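You operate a simulated robot arm through the tools that you are given. There is no shell and no other tool.

Carry out the task below with a simulated robot arm. There is one attempt and no reset: what you move stays moved.

Task
Set the wall pulley to 2 kg, try it and wipe the handle.
Fine: move the yellow pin, pull the handle most of the way down, ease it back until the plates rest, rub off the smear with the orange wiping block and put the block back. Set down upright: orange wiping block. What is to be rubbed or washed off counts as gone when no trace of it is left.

Only the result counts: the job must be done as asked and must still hold three seconds after the hand-in. Knocking over, shifting, dropping, spilling or breaking anything else fails it.

Robot
A 7-joint arm with a fingered hand, fixed in place. Base frame: the origin is at the foot of the arm, x ahead of it, y to its left, z up. Readings come in m, degrees, newtons and seconds.
With the tool pointing down near the work surface it reaches from about 0.1 to 0.94 m from the base axis. Its first joint turns from -69.0 to 172.0 degrees. Payload 5 kg.
Tool frame: the origin (TCP) lies between the finger pads and is the grasp point; the fingertips stand 0.032 m ahead of it; z points along the fingers, y is the line along which they close. The gripper opens to 0.16 m. The gripper's body begins 0.089 m behind the TCP. The gripper is a hand of 3 fingers: y runs from the thumb to the fingers, the wrist lies at [0, 0, -0.252] in the tool frame, and closing takes about 1.5 s.
Orientation is told as [roll, pitch, yaw] about the base's x, y, z axes, in that order, counted from this pose: with the fingers straight down and closing along the base's y, the tool's x points along the base's -x, its y along +y and its z along -z.

Tools
- The arm moves only by the tool servo_tool. Its argument "increments" is a list of rows, each a list of 7 numbers: the shift along the tool's x, y, z in mm, then the turn, a rotation vector about the tool's x, y, z in degrees, then the finger opening in mm, from 0 to 160. In form: [[tx, ty, tz, ax, ay, az, jaw], ...]. A call has 1 to 20 rows; each row shifts and turns the commanded pose from where the row before left it, along the tool's axes as they then stand. A row lasts 0.2 s, in which the tool goes at most 0.05 m and 8.6 degrees; a call with a longer step from one row to the next is refused whole, and so is a gripper value outside its range. A pose out of reach is approached as far as the arm can. The call stops where the force on the tool passes 40 N (or 10 N more than at its start, if that is more) or the arm is blocked; 0.2 s more then pass. Each finger travels about 0.108 m/s and halts on what it meets, pressing with about 29 N; the grip force reading is that of the motor and also rises with nothing between the fingers. The clock runs only during rows and for 0.2 s after the last one: add rows that do not move to give the fingers time. It gives the time, the measured TCP pose, the force on the tool (base axes), the opening and the grip force at its end, in the units of the frame above (readings bear some noise), with the torque about the TCP (base axes, N m) and any sound that the robot's microphone picked up, and new pictures: "show" is both (left out), scene, wrist or none.
- Cameras (640 x 400 px; columns grow to the right, rows downward): "scene" is fixed at [0.4011, -0.651, 1.7709]; the picture's right is [0.80, -0.60, 0.00], its down [-0.39, -0.52, -0.76] and it looks along [0.46, 0.61, -0.65] (base axes); focal length 341 px, centre (320, 200). "wrist" rides on the gripper at [0.065, -0.004, -0.116] in the tool frame; the picture's right is [0.06, 1.00, 0.00], its down [-0.87, 0.05, -0.49] and it looks along [-0.49, 0.03, 0.87] (tool axes); focal length 261 px, centre (320, 200). There is no depth. A picture from a camera that has moved, and an enlarged one, comes with that camera's place and axes in the base frame and with its lens.
- lift_body(by): slides the trunk up (or, below 0, down) by that many m; the arm rides with it, the base frame stays. It gives what a move gives, with no picture.
- grasp_type(shape): the hand has 3 fingers and takes this shape, open, in about a second: jaw (thumb against the fingers, like two jaws); tri (thumb and two fingers); tip (a fingertip pinch); poke (one finger out to press); point (the index stretched); flat (the hand flat); cup (the hand cupped); fist (a fist). The gripper value then closes the fingers along that shape, each until it touches; the sizes above hold for jaw. It gives what a move gives, with no picture.
- close_up(camera, box): a new picture of the part [left, top, right, bottom] of that camera's present view, enlarged. The clock stands still meanwhile.
- hand_in(): hands the job in; it is judged then, once.

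Nothing tells you positions but the pictures and the camera data. Unless the task says otherwise, let go and move clear before handing in.

The tools are called after ">>>" by a JSON object that holds its "op" and its "data". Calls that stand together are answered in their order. servo_tool: Moves the arm, as the interface text tells. Its arguments: {"type":"object","properties":{"increments":{"type":"array"},"show":{"type":"string","enum":["both","scene","wrist","none"]}},"required":["increments"]} The other tools are called the same way: lift_body (by) slides the trunk up or down; grasp_type (shape) gives the hand a shape; close_up (camera, box) takes an enlarged picture of a part of a camera's view; hand_in () hands the job in.

At the start:

```text
time: 0.0
eef_pos: [0.6805, -0.4205, 1.4335]
tool_rot: [0.1, 0.1, 0.1]
ft_force: [-0.4, -0.8, -0.7]
ft_torque: [-0.02, -0.02, 0.0]
grip_width: 0.16
grasp_force: 0.0
shape: jaw
trunk travel left (down, up): [-0.875, 0.065]
```

scene: 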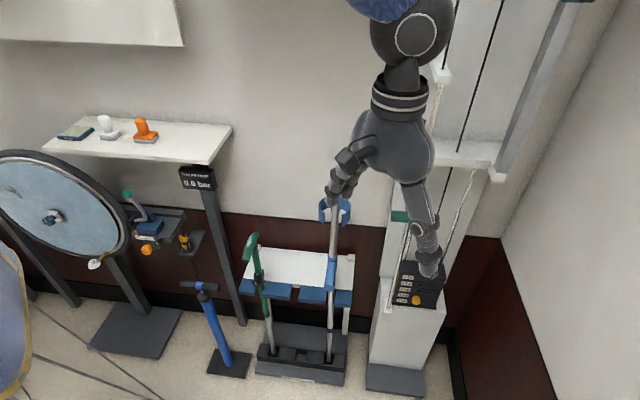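
wrist: 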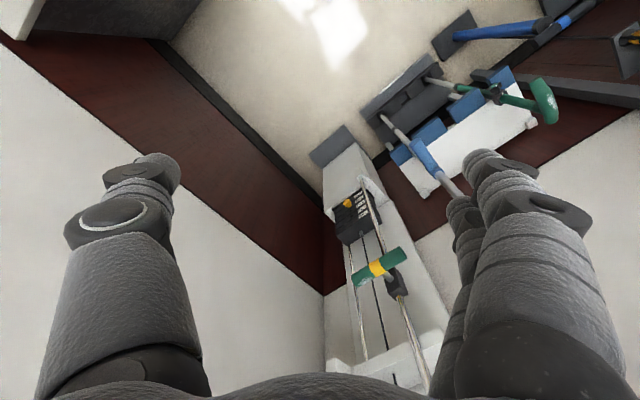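

I see a wall pulley station (stack of black plates with an orange/yellow pin, a green handle on a cable), a shelf with an orange wiping block, and other objects. I'll start by looking closer at these parts before moving.

>>> {"op": "close_up", "data": {"camera": "scene", "box": [360, 180, 480, 320]}}

>>> {"op": "close_up", "data": {"camera": "wrist", "box": [300, 160, 460, 400]}}

>>> {"op": "close_up", "data": {"camera": "scene", "box": [40, 90, 240, 215]}}

>>> {"op": "close_up", "data": {"camera": "scene", "box": [380, 0, 640, 200]}}

```text
2.86 times, centred on (420, 250) of scene
camera zoom: at [0.4011, -0.651, 1.7709], right [0.8, -0.6, 0.0], down [-0.39, -0.52, -0.76], along [0.46, 0.61, -0.65], focal length 973 px, centre (34, 57)
```

zoom: 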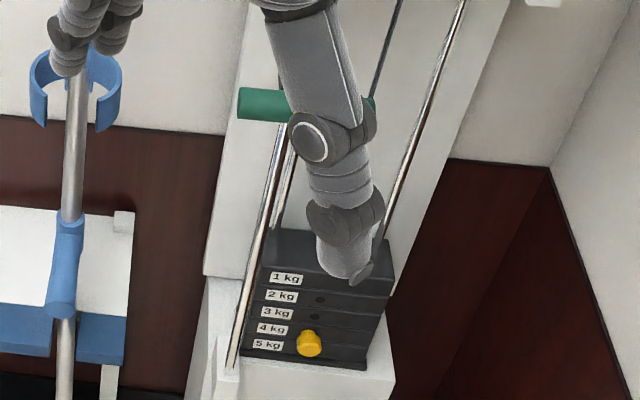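

```text
1.67 times, centred on (380, 280) of wrist
camera zoom: at [0.6153, -0.4247, 1.5508], right [-0.06, 1.0, 0.0], down [0.87, 0.05, 0.49], along [0.49, 0.03, -0.87], focal length 434 px, centre (220, 67)
```

zoom: 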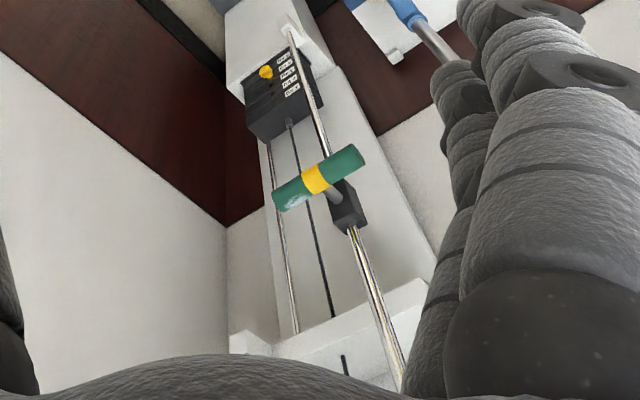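

```text
3.20 times, centred on (140, 152) of scene
camera zoom: at [0.4011, -0.651, 1.7709], right [0.8, -0.6, 0.0], down [-0.39, -0.52, -0.76], along [0.46, 0.61, -0.65], focal length 1090 px, centre (896, 352)
```

zoom: 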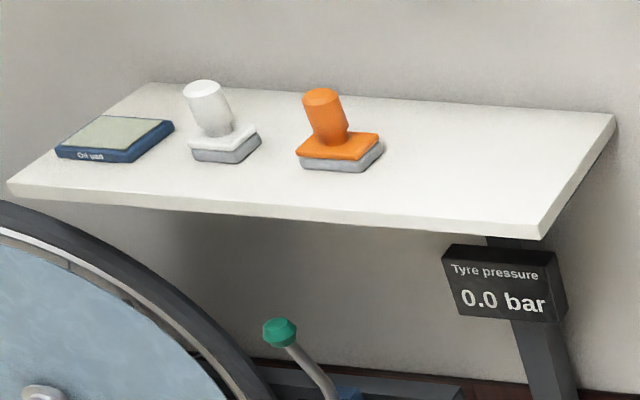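

```text
2.00 times, centred on (510, 100) of scene
camera zoom: at [0.4011, -0.651, 1.7709], right [0.8, -0.6, 0.0], down [-0.39, -0.52, -0.76], along [0.46, 0.61, -0.65], focal length 681 px, centre (-60, 400)
```

zoom: 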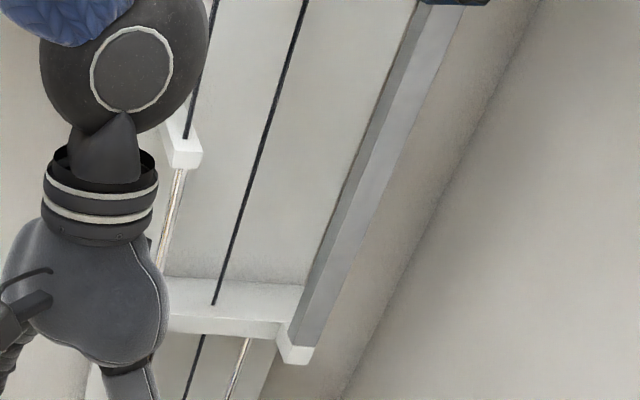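

The pulley sits in the room corner, its front facing about 45° from my base axes. I put the pin knob near [1.14, -0.28, 0.64] and the green handle near [0.98, -0.29, 1.17]. I'll first turn the hand in free space to face the machine, which also points the wrist camera at it.

>>> {"op": "servo_tool", "data": {"increments": [[0, 0, 0, -7.08, -2.93, 2.93, 160], [0, 0, 0, -7.08, -2.93, 2.93, 160], [0, 0, 0, -7.08, -2.93, 2.93, 160], [0, 0, 0, -7.08, -2.93, 2.93, 160], [0, 0, 0, -7.08, -2.93, 2.93, 160], [0, 0, 0, -7.08, -2.93, 2.93, 160]]}}

```text
time: 1.4
eef_pos: [0.6798, -0.4229, 1.4342]
tool_rot: [45.4, -9.3, -22.4]
ft_force: [-0.2, -0.3, -0.2]
ft_torque: [0.02, -0.03, 0.02]
grip_width: 0.16
grasp_force: 0.1
shape: jaw
trunk travel left (down, up): [-0.875, 0.065]
camera wrist: at [0.5757, -0.4715, 1.5021], right [0.11, 0.72, 0.69], down [0.62, -0.59, 0.52], along [0.78, 0.37, -0.5], focal length 261 px, centre (320, 200)
```

scene: 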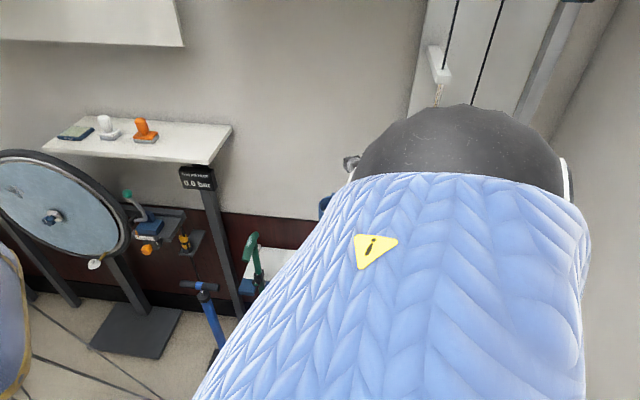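
wrist: 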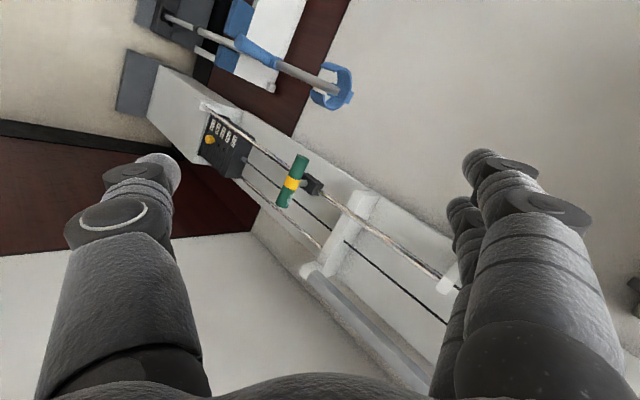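

The rotation tracks well and the whole pulley column is now in the wrist view. I'll finish turning to face the machine.

>>> {"op": "servo_tool", "data": {"increments": [[0, 0, 0, -7.08, -2.93, 2.93, 160], [0, 0, 0, -7.08, -2.93, 2.93, 160], [0, 0, 0, -7.08, -2.93, 2.93, 160], [0, 0, 0, -7.08, -2.93, 2.93, 160], [0, 0, 0, -7.08, -2.93, 2.93, 160], [0, 0, 0, -7.08, -2.93, 2.93, 160]]}}

```text
time: 2.8
eef_pos: [0.6805, -0.4215, 1.4354]
tool_rot: [90.2, 0.1, -45.0]
ft_force: [-0.4, 0.2, -0.3]
ft_torque: [0.02, 0.03, 0.0]
grip_width: 0.1599
grasp_force: 0.1
shape: jaw
trunk travel left (down, up): [-0.875, 0.065]
camera wrist: at [0.5527, -0.457, 1.432], right [-0.05, 0.04, 1.0], down [0.27, -0.96, 0.05], along [0.96, 0.27, 0.03], focal length 261 px, centre (320, 200)
```

scene: 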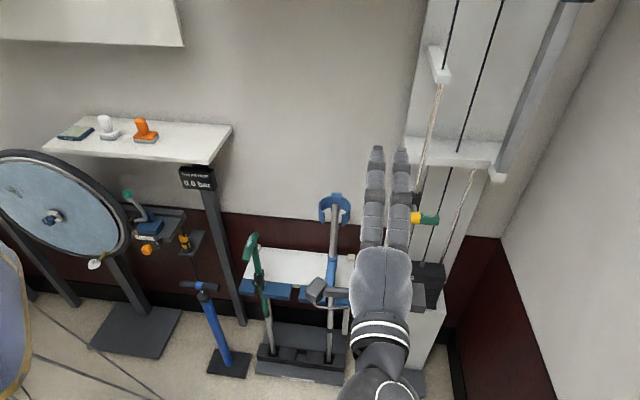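
wrist: 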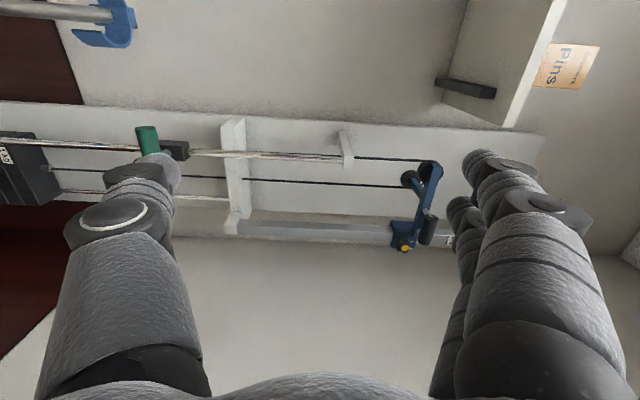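

Facing the machine now: the image's right is up. There's a note labelled "Pins" on the cabinet at upper left of the machine, and I'll read it along with the details of the handle and the stack.

>>> {"op": "close_up", "data": {"camera": "wrist", "box": [515, 20, 615, 110]}}

>>> {"op": "close_up", "data": {"camera": "wrist", "box": [340, 130, 480, 270]}}

>>> {"op": "close_up", "data": {"camera": "wrist", "box": [0, 100, 260, 240]}}

>>> {"op": "close_up", "data": {"camera": "scene", "box": [360, 20, 520, 300]}}

```text
4.44 times, centred on (565, 65) of wrist
camera zoom: at [0.5527, -0.457, 1.432], right [-0.05, 0.04, 1.0], down [0.27, -0.96, 0.05], along [0.96, 0.27, 0.03], focal length 1158 px, centre (-769, 800)
```

zoom: 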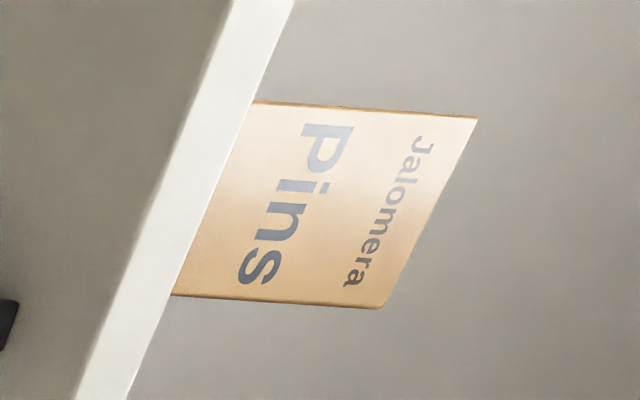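

```text
2.86 times, centred on (410, 200) of wrist
camera zoom: at [0.5527, -0.457, 1.432], right [-0.05, 0.04, 1.0], down [0.27, -0.96, 0.05], along [0.96, 0.27, 0.03], focal length 745 px, centre (63, 200)
```

zoom: 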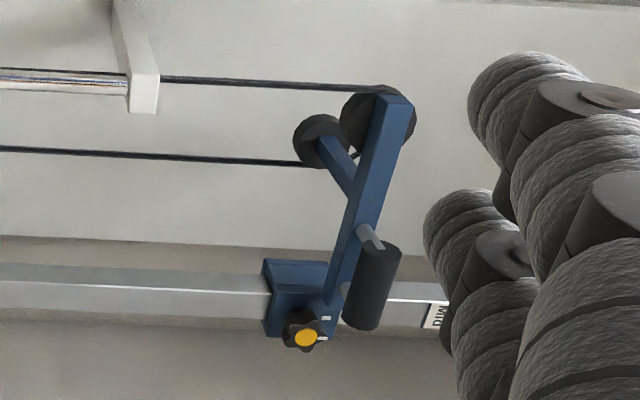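

```text
2.46 times, centred on (130, 170) of wrist
camera zoom: at [0.5527, -0.457, 1.432], right [-0.05, 0.04, 1.0], down [0.27, -0.96, 0.05], along [0.96, 0.27, 0.03], focal length 642 px, centre (788, 274)
```

zoom: 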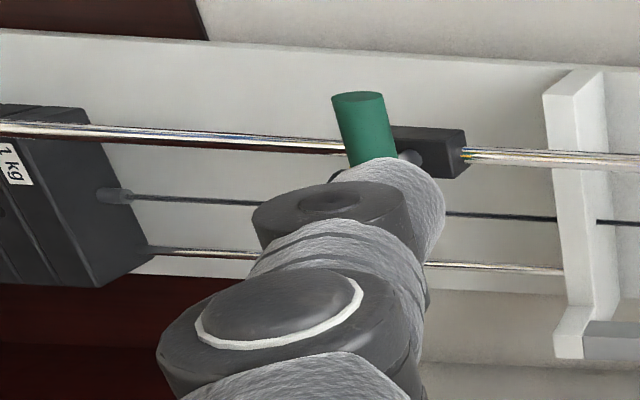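

```text
1.43 times, centred on (440, 160) of scene
camera zoom: at [0.4011, -0.651, 1.7709], right [0.8, -0.6, 0.0], down [-0.39, -0.52, -0.76], along [0.46, 0.61, -0.65], focal length 487 px, centre (149, 257)
```

zoom: 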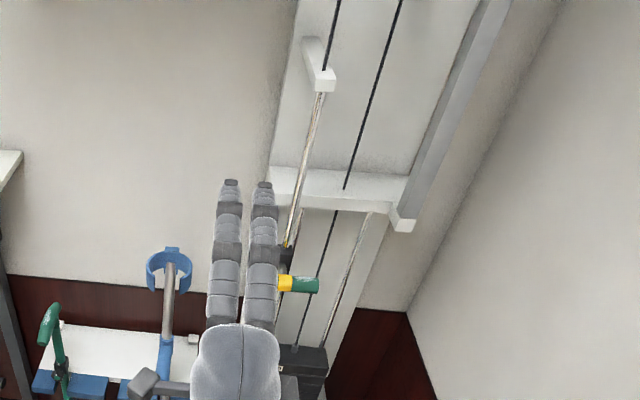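

The handle rides on a carriage along the left rod; the cable runs over the upper pulley to the plate stack, whose pin sits at 5 kg. I'll lower the trunk so the hand comes level with the stack.

>>> {"op": "lift_body", "data": {"by": -0.4}}

>>> {"op": "lift_body", "data": {"by": -0.35}}

>>> {"op": "servo_tool", "data": {"increments": [[0, 0, 0, 0, 0, 0, 160]]}}

```text
time: 6.6
eef_pos: [0.6809, -0.4218, 1.0349]
tool_rot: [90.1, 0.1, -45.0]
ft_force: [-0.3, 0.1, -0.7]
ft_torque: [0.0, 0.0, -0.04]
grip_width: 0.1599
grasp_force: 0.0
shape: jaw
trunk travel left (down, up): [-0.475, 0.465]
```

```text
time: 10.1
eef_pos: [0.6809, -0.4202, 0.6836]
tool_rot: [90.1, 0.1, -45.0]
ft_force: [-0.6, 0.1, 0.0]
ft_torque: [-0.04, -0.02, 0.03]
grip_width: 0.1599
grasp_force: 0.0
shape: jaw
trunk travel left (down, up): [-0.125, 0.815]
```

```text
time: 10.4
eef_pos: [0.6812, -0.421, 0.6838]
tool_rot: [90.1, 0.2, -44.9]
ft_force: [-0.3, 0.5, 0.6]
ft_torque: [0.01, 0.0, 0.05]
grip_width: 0.1602
grasp_force: 0.0
shape: jaw
trunk travel left (down, up): [-0.125, 0.815]
camera wrist: at [0.5526, -0.4565, 0.6815], right [-0.04, 0.04, 1.0], down [0.27, -0.96, 0.05], along [0.96, 0.27, 0.03], focal length 261 px, centre (320, 200)
```

scene: 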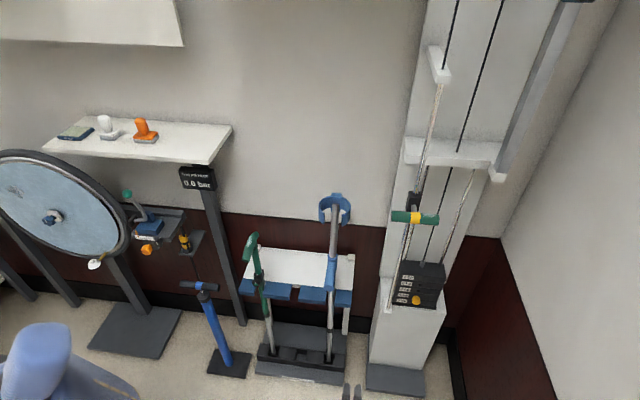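
wrist: 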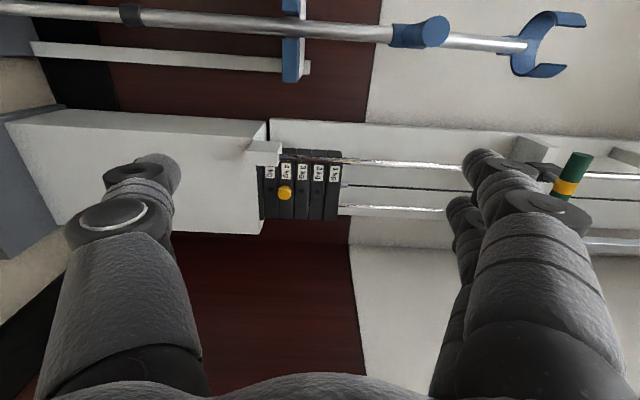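

Now both cameras see the machine clearly without the arm in the way. I'll enlarge the stack and the handle.

>>> {"op": "close_up", "data": {"camera": "wrist", "box": [240, 130, 360, 240]}}

>>> {"op": "close_up", "data": {"camera": "scene", "box": [370, 240, 470, 330]}}

>>> {"op": "close_up", "data": {"camera": "scene", "box": [375, 180, 455, 240]}}

>>> {"op": "close_up", "data": {"camera": "wrist", "box": [500, 120, 640, 260]}}

>>> {"op": "close_up", "data": {"camera": "scene", "box": [380, 0, 540, 200]}}

```text
3.64 times, centred on (300, 185) of wrist
camera zoom: at [0.5526, -0.4565, 0.6815], right [-0.04, 0.04, 1.0], down [0.27, -0.96, 0.05], along [0.96, 0.27, 0.03], focal length 948 px, centre (393, 254)
```

zoom: 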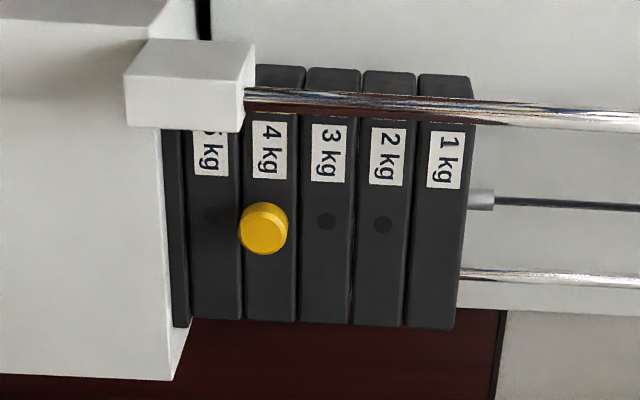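

```text
4.44 times, centred on (420, 285) of scene
camera zoom: at [0.4011, -0.651, 1.7709], right [0.8, -0.6, 0.0], down [-0.39, -0.52, -0.76], along [0.46, 0.61, -0.65], focal length 1514 px, centre (-124, -178)
```

zoom: 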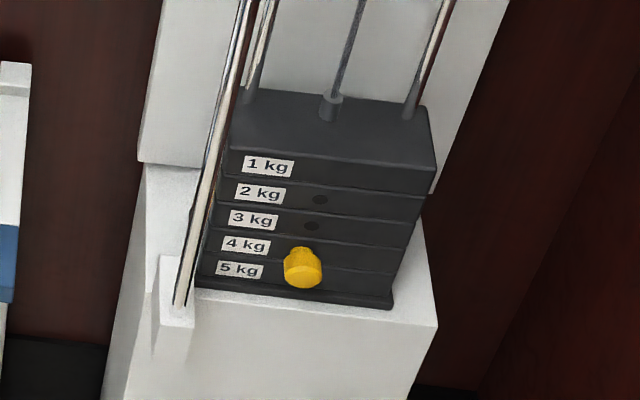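

```text
6.67 times, centred on (415, 210) of scene
camera zoom: at [0.4011, -0.651, 1.7709], right [0.8, -0.6, 0.0], down [-0.39, -0.52, -0.76], along [0.46, 0.61, -0.65], focal length 2271 px, centre (-313, 133)
```

zoom: 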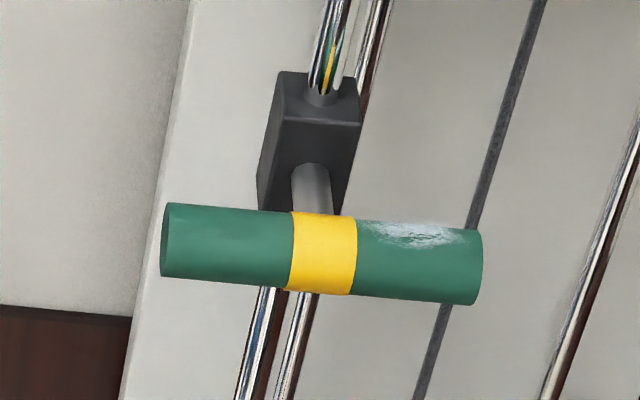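

```text
2.86 times, centred on (570, 190) of wrist
camera zoom: at [0.5526, -0.4565, 0.6815], right [-0.04, 0.04, 1.0], down [0.27, -0.96, 0.05], along [0.96, 0.27, 0.03], focal length 745 px, centre (-394, 229)
```

zoom: 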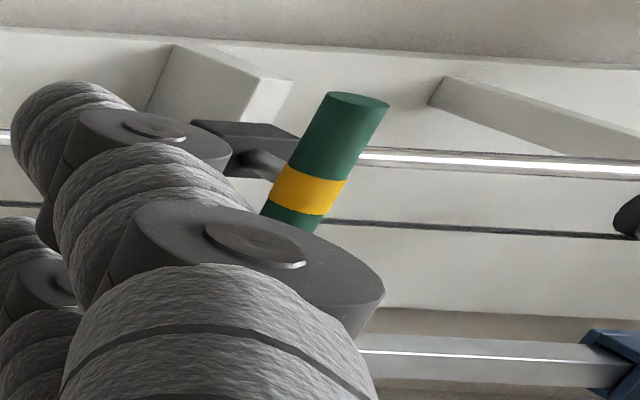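

```text
2.00 times, centred on (460, 100) of scene
camera zoom: at [0.4011, -0.651, 1.7709], right [0.8, -0.6, 0.0], down [-0.39, -0.52, -0.76], along [0.46, 0.61, -0.65], focal length 681 px, centre (40, 400)
```

zoom: 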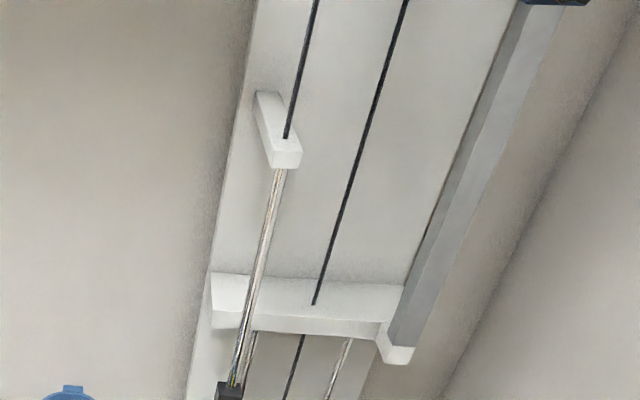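

The pin's knob is centred on the 4 kg plate, with the 2 kg hole about 77 mm higher. The white smear lies on top of the handle's right half. I'll move the hand sideways and down until it is in front of the knob, still well clear, with the fingers partly closed.

>>> {"op": "servo_tool", "data": {"increments": [[-38, -12, 0, 0, 0, 0, 140], [-38, -12, 0, 0, 0, 0, 120], [-38, -12, 0, 0, 0, 0, 100], [-38, -12, 0, 0, 0, 0, 80], [-38, -12, 0, 0, 0, 0, 80], [-38, -10, 0, 0, 0, 0, 80], [0, 0, 30, 0, 0, 0, 80], [0, 0, 30, 0, 0, 0, 80], [0, 0, 30, 0, 0, 0, 80], [0, 0, 30, 0, 0, 0, 80]]}}

```text
time: 12.7
eef_pos: [0.9247, -0.4967, 0.6133]
tool_rot: [90.0, 0.1, -45.0]
ft_force: [-0.5, -0.7, 0.0]
ft_torque: [-0.01, -0.01, -0.01]
grip_width: 0.0806
grasp_force: 0.1
shape: jaw
trunk travel left (down, up): [-0.125, 0.815]
camera wrist: at [0.7977, -0.5339, 0.6115], right [-0.04, 0.04, 1.0], down [0.27, -0.96, 0.05], along [0.96, 0.27, 0.03], focal length 261 px, centre (320, 200)
```

scene: 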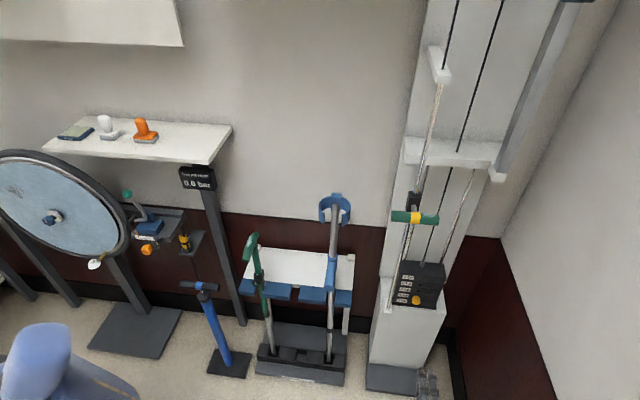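
wrist: 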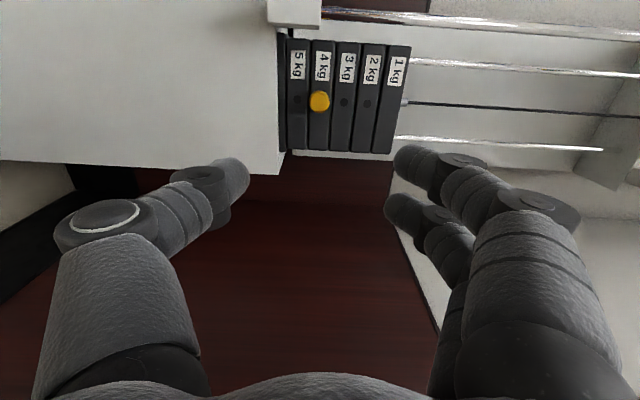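

The hand is in front of the stack, level with the knob, and my position estimates match. I'll enlarge the view to refine the hole and knob positions.

>>> {"op": "close_up", "data": {"camera": "wrist", "box": [270, 30, 430, 160]}}

>>> {"op": "close_up", "data": {"camera": "scene", "box": [385, 250, 465, 320]}}

```text
3.08 times, centred on (350, 95) of wrist
camera zoom: at [0.7977, -0.5339, 0.6115], right [-0.04, 0.04, 1.0], down [0.27, -0.96, 0.05], along [0.96, 0.27, 0.03], focal length 802 px, centre (228, 523)
```

zoom: 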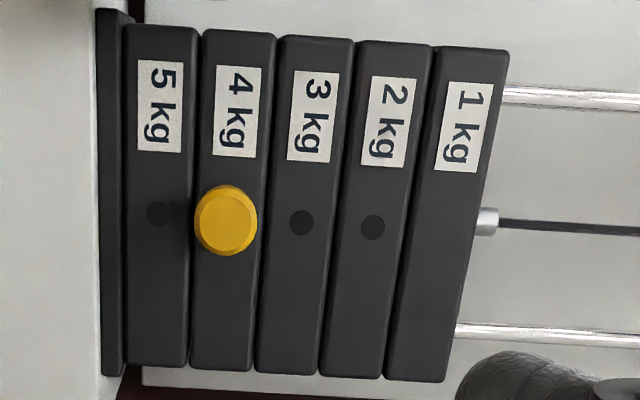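

```text
5.71 times, centred on (425, 285) of scene
camera zoom: at [0.4011, -0.651, 1.7709], right [0.8, -0.6, 0.0], down [-0.39, -0.52, -0.76], along [0.46, 0.61, -0.65], focal length 1946 px, centre (-280, -286)
```

zoom: 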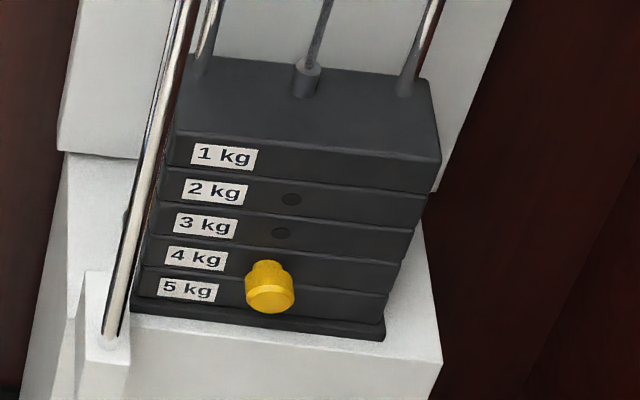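

The holes are 38 mm apart and the machine face sits square at 45°; the knob is about 33 mm wide and stands about 20 mm proud of the plates. I'll move forward to just short of the knob and check the alignment again.

>>> {"op": "servo_tool", "data": {"increments": [[-3.5, 2, 20, 0, 0, 0, 70], [0, 0, 40, 0, 0, 0, 66], [0, 0, 40, 0, 0, 0, 66], [0, 0, 40, 0, 0, 0, 66], [0, 0, 40, 0, 0, 0, 66], [0, 0, 40, 0, 0, 0, 66], [0, 0, 20, 0, 0, 0, 66], [0, 0, 0, 0, 0, 0, 66]]}}

>>> {"op": "close_up", "data": {"camera": "wrist", "box": [240, 100, 420, 260]}}

>>> {"op": "close_up", "data": {"camera": "scene", "box": [375, 250, 465, 330]}}

```text
time: 14.4
eef_pos: [1.099, -0.3271, 0.6176]
tool_rot: [90.0, 0.1, -44.8]
ft_force: [0.6, 0.4, -0.5]
ft_torque: [0.0, -0.03, -0.03]
grip_width: 0.0666
grasp_force: 0.0
shape: jaw
trunk travel left (down, up): [-0.125, 0.815]
camera wrist: at [0.9713, -0.3642, 0.6147], right [-0.04, 0.04, 1.0], down [0.27, -0.96, 0.05], along [0.96, 0.27, 0.03], focal length 261 px, centre (320, 200)
```

scene: 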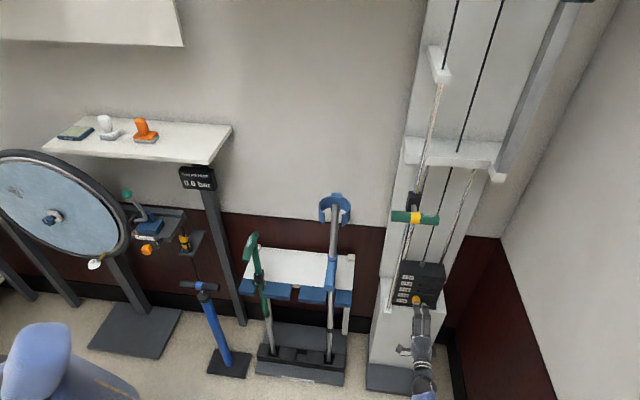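
wrist: 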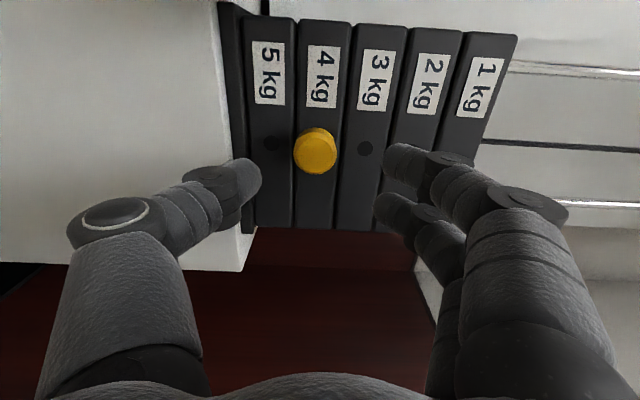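

```text
2.50 times, centred on (330, 180) of wrist
camera zoom: at [0.9713, -0.3642, 0.6147], right [-0.04, 0.04, 1.0], down [0.27, -0.96, 0.05], along [0.96, 0.27, 0.03], focal length 652 px, centre (295, 250)
```

zoom: 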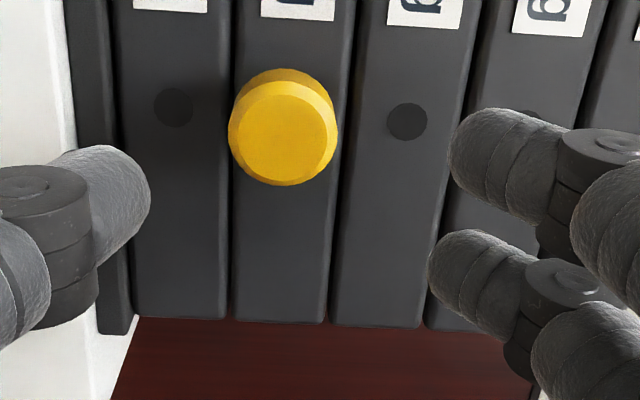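

```text
5.00 times, centred on (420, 290) of scene
camera zoom: at [0.4011, -0.651, 1.7709], right [0.8, -0.6, 0.0], down [-0.39, -0.52, -0.76], along [0.46, 0.61, -0.65], focal length 1703 px, centre (-180, -250)
```

zoom: 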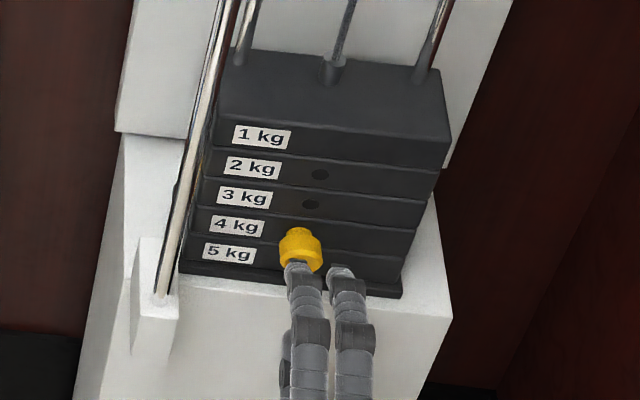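

The knob is centred between the fingers, about 3 mm low of centre. I'll lower by 3 mm, go in 50 mm and close on the knob.

>>> {"op": "servo_tool", "data": {"increments": [[0, -3, 15, 0, 0, 0, 66], [0, 0, 15, 0, 0, 0, 66], [0, 0, 12, 0, 0, 0, 66], [0, 0, 8, 0, 0, 0, 66], [0, 0, 0, 0, 0, 0, 66]]}}

>>> {"op": "close_up", "data": {"camera": "wrist", "box": [240, 130, 420, 290]}}

```text
time: 15.7
eef_pos: [1.1348, -0.293, 0.6136]
tool_rot: [90.1, 0.0, -45.0]
ft_force: [0.2, 0.2, -0.5]
ft_torque: [-0.01, 0.0, 0.04]
grip_width: 0.0666
grasp_force: 0.0
shape: jaw
trunk travel left (down, up): [-0.125, 0.815]
camera wrist: at [1.0063, -0.329, 0.6108], right [-0.04, 0.04, 1.0], down [0.27, -0.96, 0.05], along [0.96, 0.27, 0.03], focal length 261 px, centre (320, 200)
```

scene: 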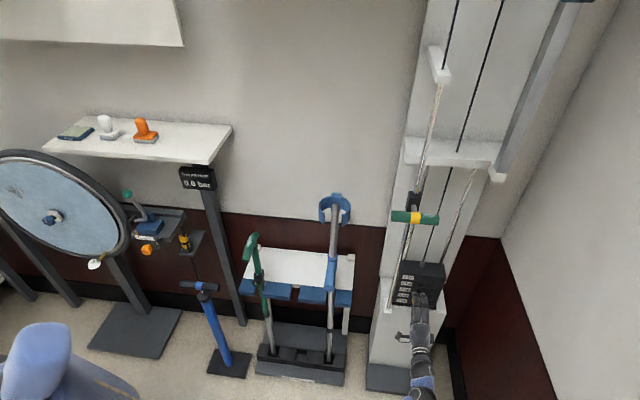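
wrist: 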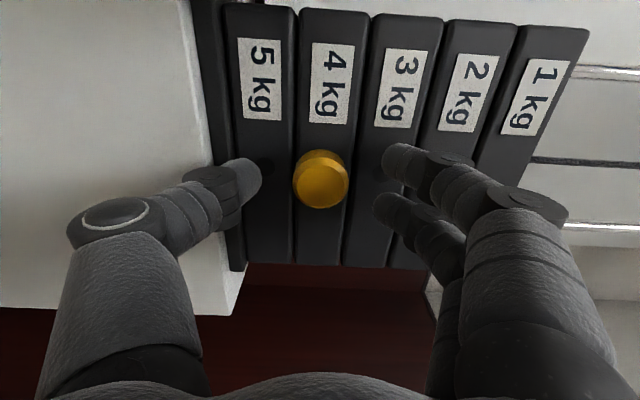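

```text
2.50 times, centred on (330, 210) of wrist
camera zoom: at [1.0063, -0.329, 0.6108], right [-0.04, 0.04, 1.0], down [0.27, -0.96, 0.05], along [0.96, 0.27, 0.03], focal length 652 px, centre (295, 175)
```

zoom: 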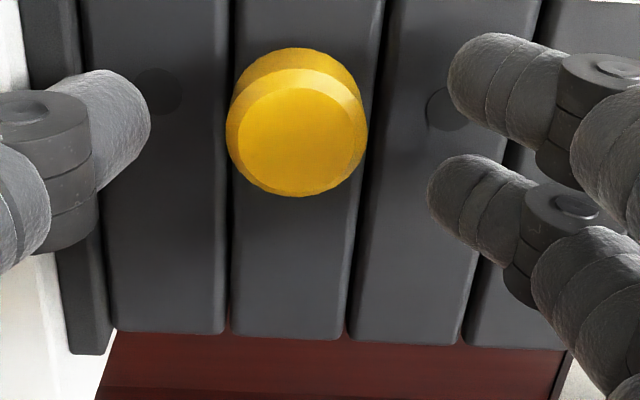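

The knob is centred between thumb and fingers with the fingertips alongside it. I'll go in 3 mm more and close.

>>> {"op": "servo_tool", "data": {"increments": [[0, 0, 3, 0, 0, 0, 66], [0, 0, 0, 0, 0, 0, 50], [0, 0, 0, 0, 0, 0, 40], [0, 0, 0, 0, 0, 0, 30], [0, 0, 0, 0, 0, 0, 20], [0, 0, 0, 0, 0, 0, 10], [0, 0, 0, 0, 0, 0, 0], [0, 0, 0, 0, 0, 0, 0], [0, 0, 0, 0, 0, 0, 0]]}}

>>> {"op": "close_up", "data": {"camera": "wrist", "box": [240, 130, 420, 290]}}

```text
time: 17.6
eef_pos: [1.1361, -0.2894, 0.6129]
tool_rot: [90.2, 0.1, -44.9]
ft_force: [0.2, 0.5, -0.7]
ft_torque: [0.05, 0.01, 0.0]
grip_width: 0.0203
grasp_force: 29.0
shape: jaw
trunk travel left (down, up): [-0.125, 0.815]
camera wrist: at [1.0081, -0.3273, 0.6106], right [-0.04, 0.04, 1.0], down [0.27, -0.96, 0.05], along [0.96, 0.27, 0.03], focal length 261 px, centre (320, 200)
```

scene: 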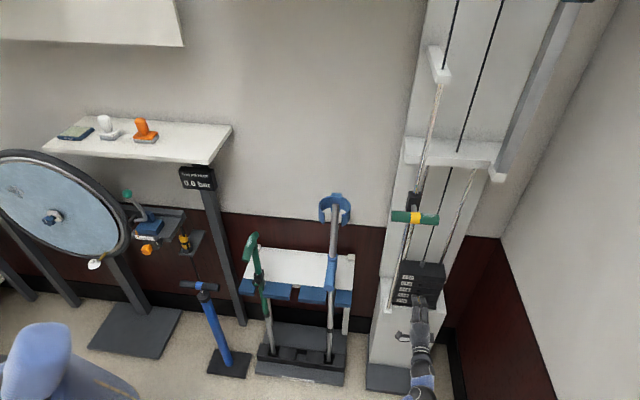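
wrist: 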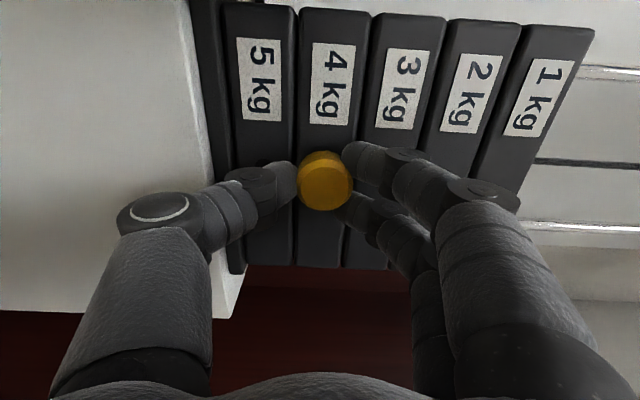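

```text
2.50 times, centred on (330, 210) of wrist
camera zoom: at [1.0081, -0.3273, 0.6106], right [-0.04, 0.04, 1.0], down [0.27, -0.96, 0.05], along [0.96, 0.27, 0.03], focal length 652 px, centre (295, 175)
```

zoom: 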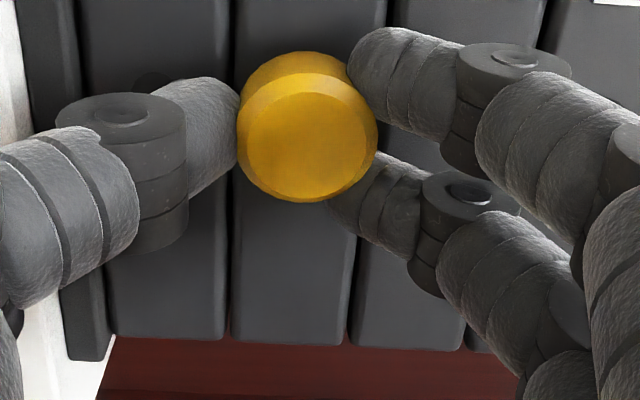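

The knob is held in a three-point grip. I'll pull the pin straight out and check it.

>>> {"op": "servo_tool", "data": {"increments": [[0, 0, -5, 0, 0, 0, 0], [0, 0, -10, 0, 0, 0, 0], [0, 0, -15, 0, 0, 0, 0], [0, 0, -15, 0, 0, 0, 0], [0, 0, -15, 0, 0, 0, 0], [0, 0, 0, 0, 0, 0, 0]]}}

>>> {"op": "close_up", "data": {"camera": "wrist", "box": [240, 100, 420, 260]}}

>>> {"op": "close_up", "data": {"camera": "scene", "box": [375, 250, 465, 330]}}

```text
time: 19.1
eef_pos: [1.0939, -0.334, 0.6135]
tool_rot: [90.0, 0.0, -45.0]
ft_force: [-0.3, 0.0, -0.7]
ft_torque: [-0.01, 0.01, -0.02]
grip_width: 0.0201
grasp_force: 29.3
shape: jaw
trunk travel left (down, up): [-0.125, 0.815]
camera wrist: at [0.9653, -0.3696, 0.6101], right [-0.04, 0.04, 1.0], down [0.27, -0.96, 0.05], along [0.96, 0.27, 0.03], focal length 261 px, centre (320, 200)
```

scene: 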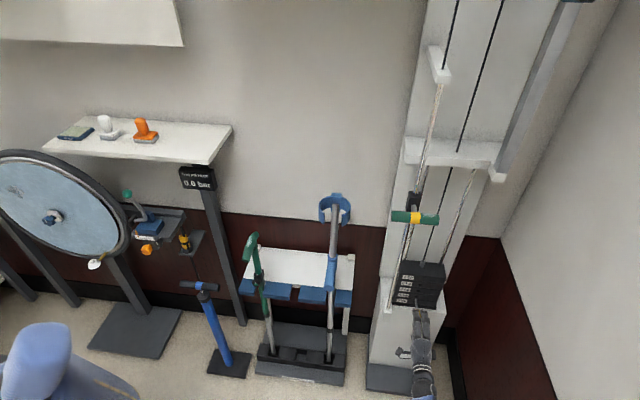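
wrist: 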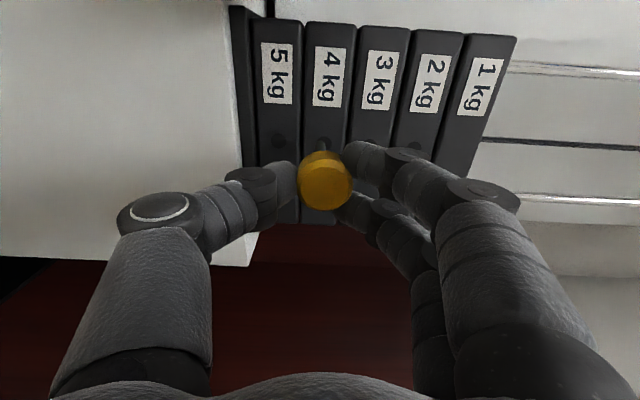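

```text
2.50 times, centred on (330, 180) of wrist
camera zoom: at [0.9653, -0.3696, 0.6101], right [-0.04, 0.04, 1.0], down [0.27, -0.96, 0.05], along [0.96, 0.27, 0.03], focal length 652 px, centre (295, 250)
```

zoom: 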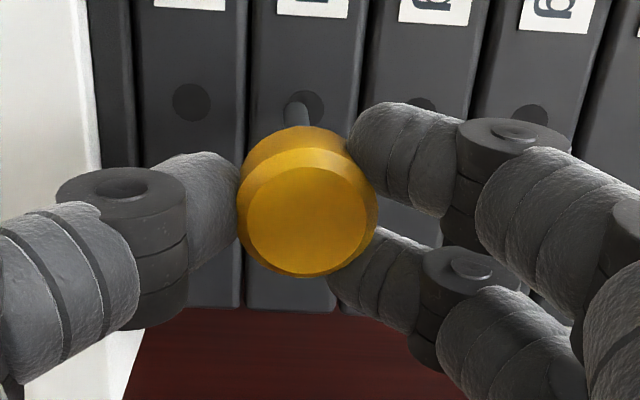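

```text
5.00 times, centred on (420, 290) of scene
camera zoom: at [0.4011, -0.651, 1.7709], right [0.8, -0.6, 0.0], down [-0.39, -0.52, -0.76], along [0.46, 0.61, -0.65], focal length 1703 px, centre (-180, -250)
```

zoom: 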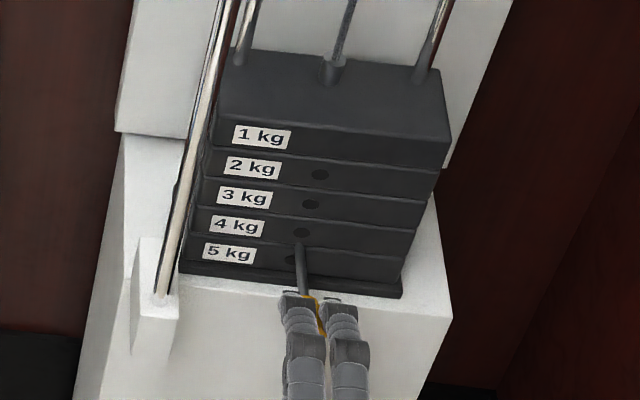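

The pin is completely out: its tip sits just in front of the 4 kg hole. I'll back off a bit more, raise it two plates and compare the tip with the 2 kg hole.

>>> {"op": "servo_tool", "data": {"increments": [[0, 0, -20, 0, 0, 0, 0], [0, 20, 0, 0, 0, 0, 0], [0, 20, 0, 0, 0, 0, 0], [0, 20, 0, 0, 0, 0, 0], [0, 16.5, 0, 0, 0, 0, 0], [0, 0, 0, 0, 0, 0, 0]]}}

>>> {"op": "close_up", "data": {"camera": "wrist", "box": [240, 80, 420, 240]}}

>>> {"op": "close_up", "data": {"camera": "scene", "box": [385, 250, 455, 310]}}

```text
time: 20.4
eef_pos: [1.0795, -0.3501, 0.6895]
tool_rot: [90.0, 0.1, -45.0]
ft_force: [0.3, -0.7, 0.0]
ft_torque: [0.01, 0.01, 0.02]
grip_width: 0.0204
grasp_force: 29.6
shape: jaw
trunk travel left (down, up): [-0.125, 0.815]
camera wrist: at [0.9516, -0.3842, 0.6867], right [-0.04, 0.04, 1.0], down [0.27, -0.96, 0.05], along [0.96, 0.27, 0.03], focal length 261 px, centre (320, 200)
```

scene: 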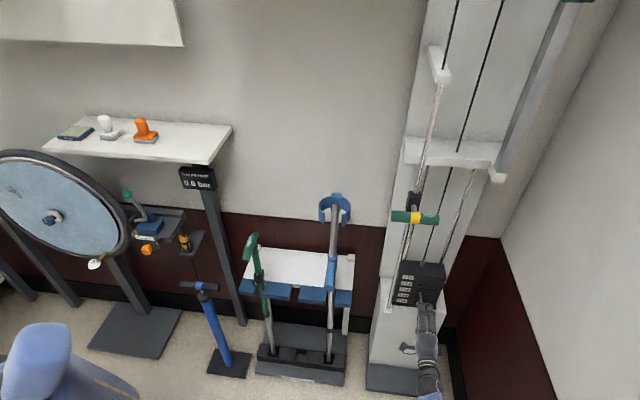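
wrist: 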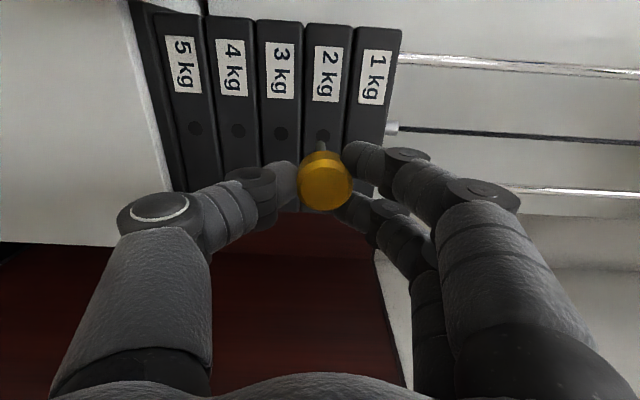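

```text
2.50 times, centred on (330, 160) of wrist
camera zoom: at [0.9516, -0.3842, 0.6867], right [-0.04, 0.04, 1.0], down [0.27, -0.96, 0.05], along [0.96, 0.27, 0.03], focal length 652 px, centre (295, 300)
```

zoom: 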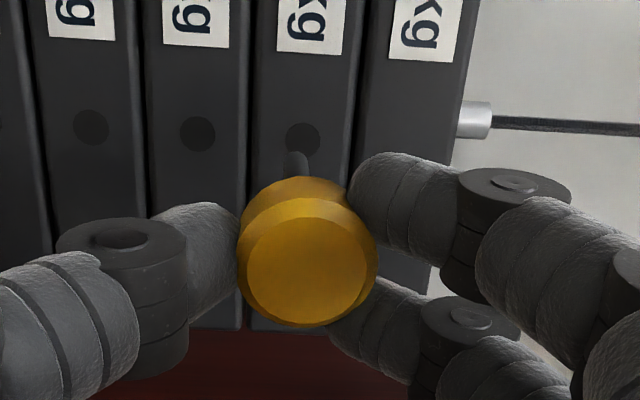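

```text
6.67 times, centred on (420, 280) of scene
camera zoom: at [0.4011, -0.651, 1.7709], right [0.8, -0.6, 0.0], down [-0.39, -0.52, -0.76], along [0.46, 0.61, -0.65], focal length 2271 px, centre (-347, -333)
```

zoom: 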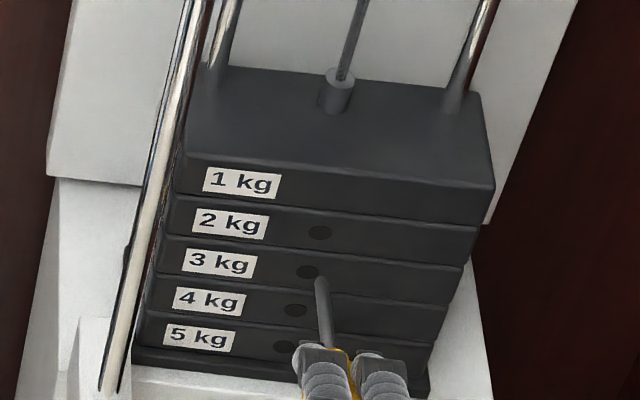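

The tip is about 27 mm from the plate, roughly 2 mm low and 1 mm left of the 2 kg hole's centre. I'll correct that and push in the first 40 mm.

>>> {"op": "servo_tool", "data": {"increments": [[-1.3, 2, 0, 0, 0, 0, 0], [0, 0, 10, 0, 0, 0, 0], [0, 0, 8, 0, 0, 0, 0], [0, 0, 0, 0, 0, 0, 0]]}}

>>> {"op": "close_up", "data": {"camera": "wrist", "box": [260, 100, 380, 200]}}

>>> {"op": "close_up", "data": {"camera": "scene", "box": [385, 250, 455, 310]}}

```text
time: 21.4
eef_pos: [1.0928, -0.3356, 0.6904]
tool_rot: [90.0, 0.1, -45.0]
ft_force: [-0.1, -0.1, -1.5]
ft_torque: [-0.03, 0.03, -0.01]
grip_width: 0.0203
grasp_force: 28.8
shape: jaw
trunk travel left (down, up): [-0.125, 0.815]
camera wrist: at [0.9658, -0.3726, 0.6882], right [-0.04, 0.04, 1.0], down [0.27, -0.96, 0.05], along [0.96, 0.27, 0.03], focal length 261 px, centre (320, 200)
```

scene: 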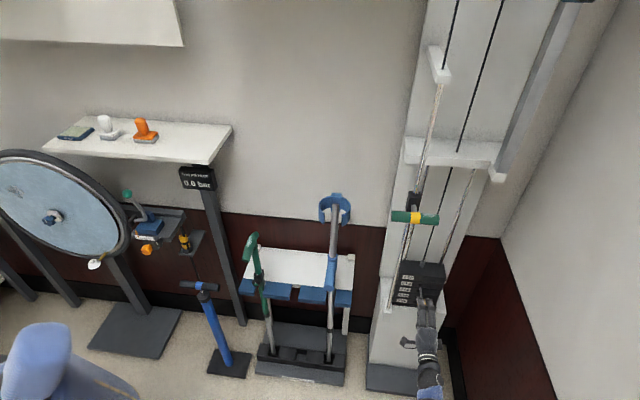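
wrist: 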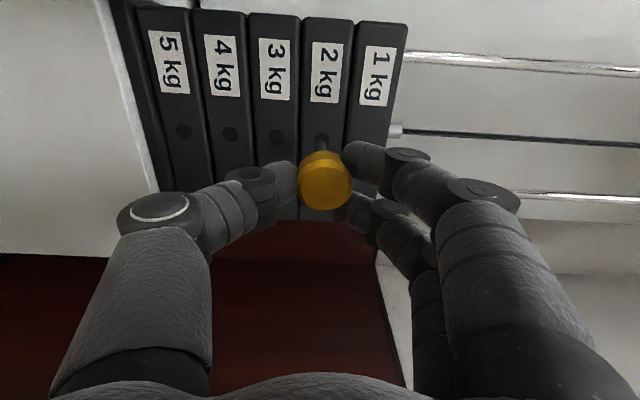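

```text
4.00 times, centred on (320, 150) of wrist
camera zoom: at [0.9658, -0.3726, 0.6882], right [-0.04, 0.04, 1.0], down [0.27, -0.96, 0.05], along [0.96, 0.27, 0.03], focal length 1043 px, centre (320, 400)
```

zoom: 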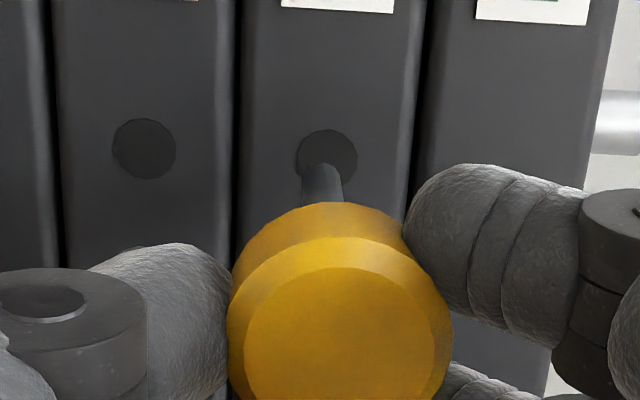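

```text
6.67 times, centred on (420, 280) of scene
camera zoom: at [0.4011, -0.651, 1.7709], right [0.8, -0.6, 0.0], down [-0.39, -0.52, -0.76], along [0.46, 0.61, -0.65], focal length 2271 px, centre (-347, -333)
```

zoom: 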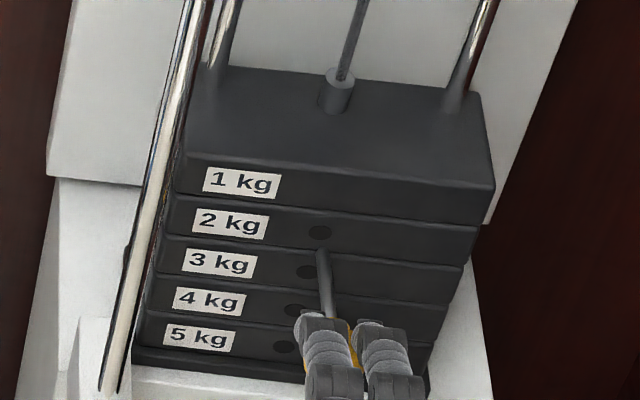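

The pin tip is lined up sideways and about 1 mm low of the hole's centre. I'll raise it 1.2 mm and push in slowly.

>>> {"op": "servo_tool", "data": {"increments": [[0, 1.2, 0, 0, 0, 0, 0], [0, 0, 6, 0, 0, 0, 0], [0, 0, 6, 0, 0, 0, 0], [0, 0, 6, 0, 0, 0, 0], [0, 0, 6, 0, 0, 0, 0], [0, 0, 6, 0, 0, 0, 0], [0, 0, 0, 0, 0, 0, 0]]}}

>>> {"op": "close_up", "data": {"camera": "wrist", "box": [260, 100, 380, 200]}}

>>> {"op": "close_up", "data": {"camera": "scene", "box": [385, 250, 455, 310]}}

```text
time: 23.1
eef_pos: [1.115, -0.315, 0.6917]
tool_rot: [90.0, 0.1, -45.0]
ft_force: [0.0, 1.0, -0.5]
ft_torque: [-0.02, 0.02, 0.01]
grip_width: 0.0205
grasp_force: 29.2
shape: jaw
trunk travel left (down, up): [-0.125, 0.815]
camera wrist: at [0.987, -0.3514, 0.6896], right [-0.04, 0.04, 1.0], down [0.27, -0.96, 0.05], along [0.96, 0.27, 0.03], focal length 261 px, centre (320, 200)
```

scene: 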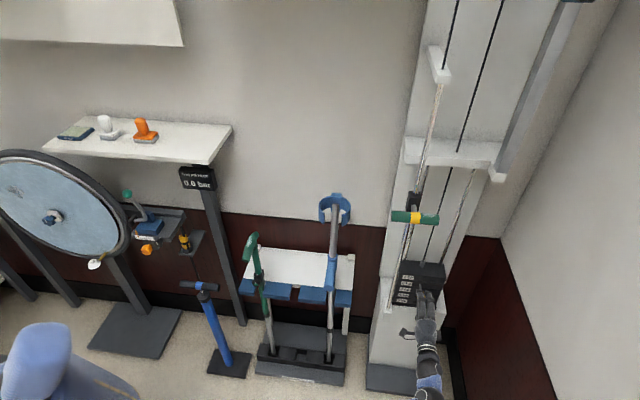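
wrist: 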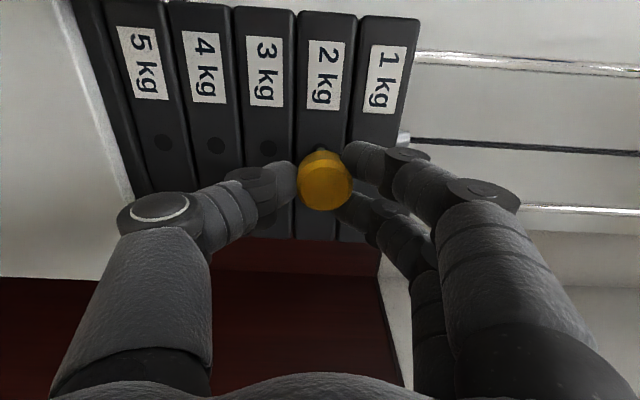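

```text
4.00 times, centred on (320, 150) of wrist
camera zoom: at [0.987, -0.3514, 0.6896], right [-0.04, 0.04, 1.0], down [0.27, -0.96, 0.05], along [0.96, 0.27, 0.03], focal length 1043 px, centre (320, 400)
```

zoom: 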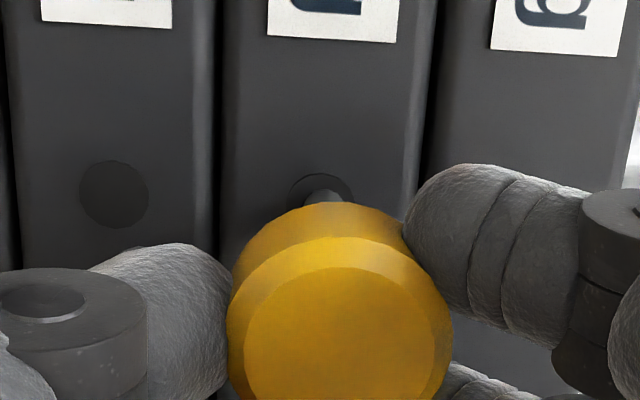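

```text
6.67 times, centred on (420, 280) of scene
camera zoom: at [0.4011, -0.651, 1.7709], right [0.8, -0.6, 0.0], down [-0.39, -0.52, -0.76], along [0.46, 0.61, -0.65], focal length 2271 px, centre (-347, -333)
```

zoom: 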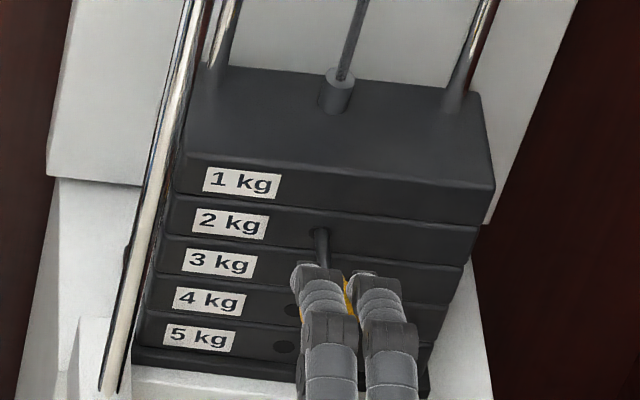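

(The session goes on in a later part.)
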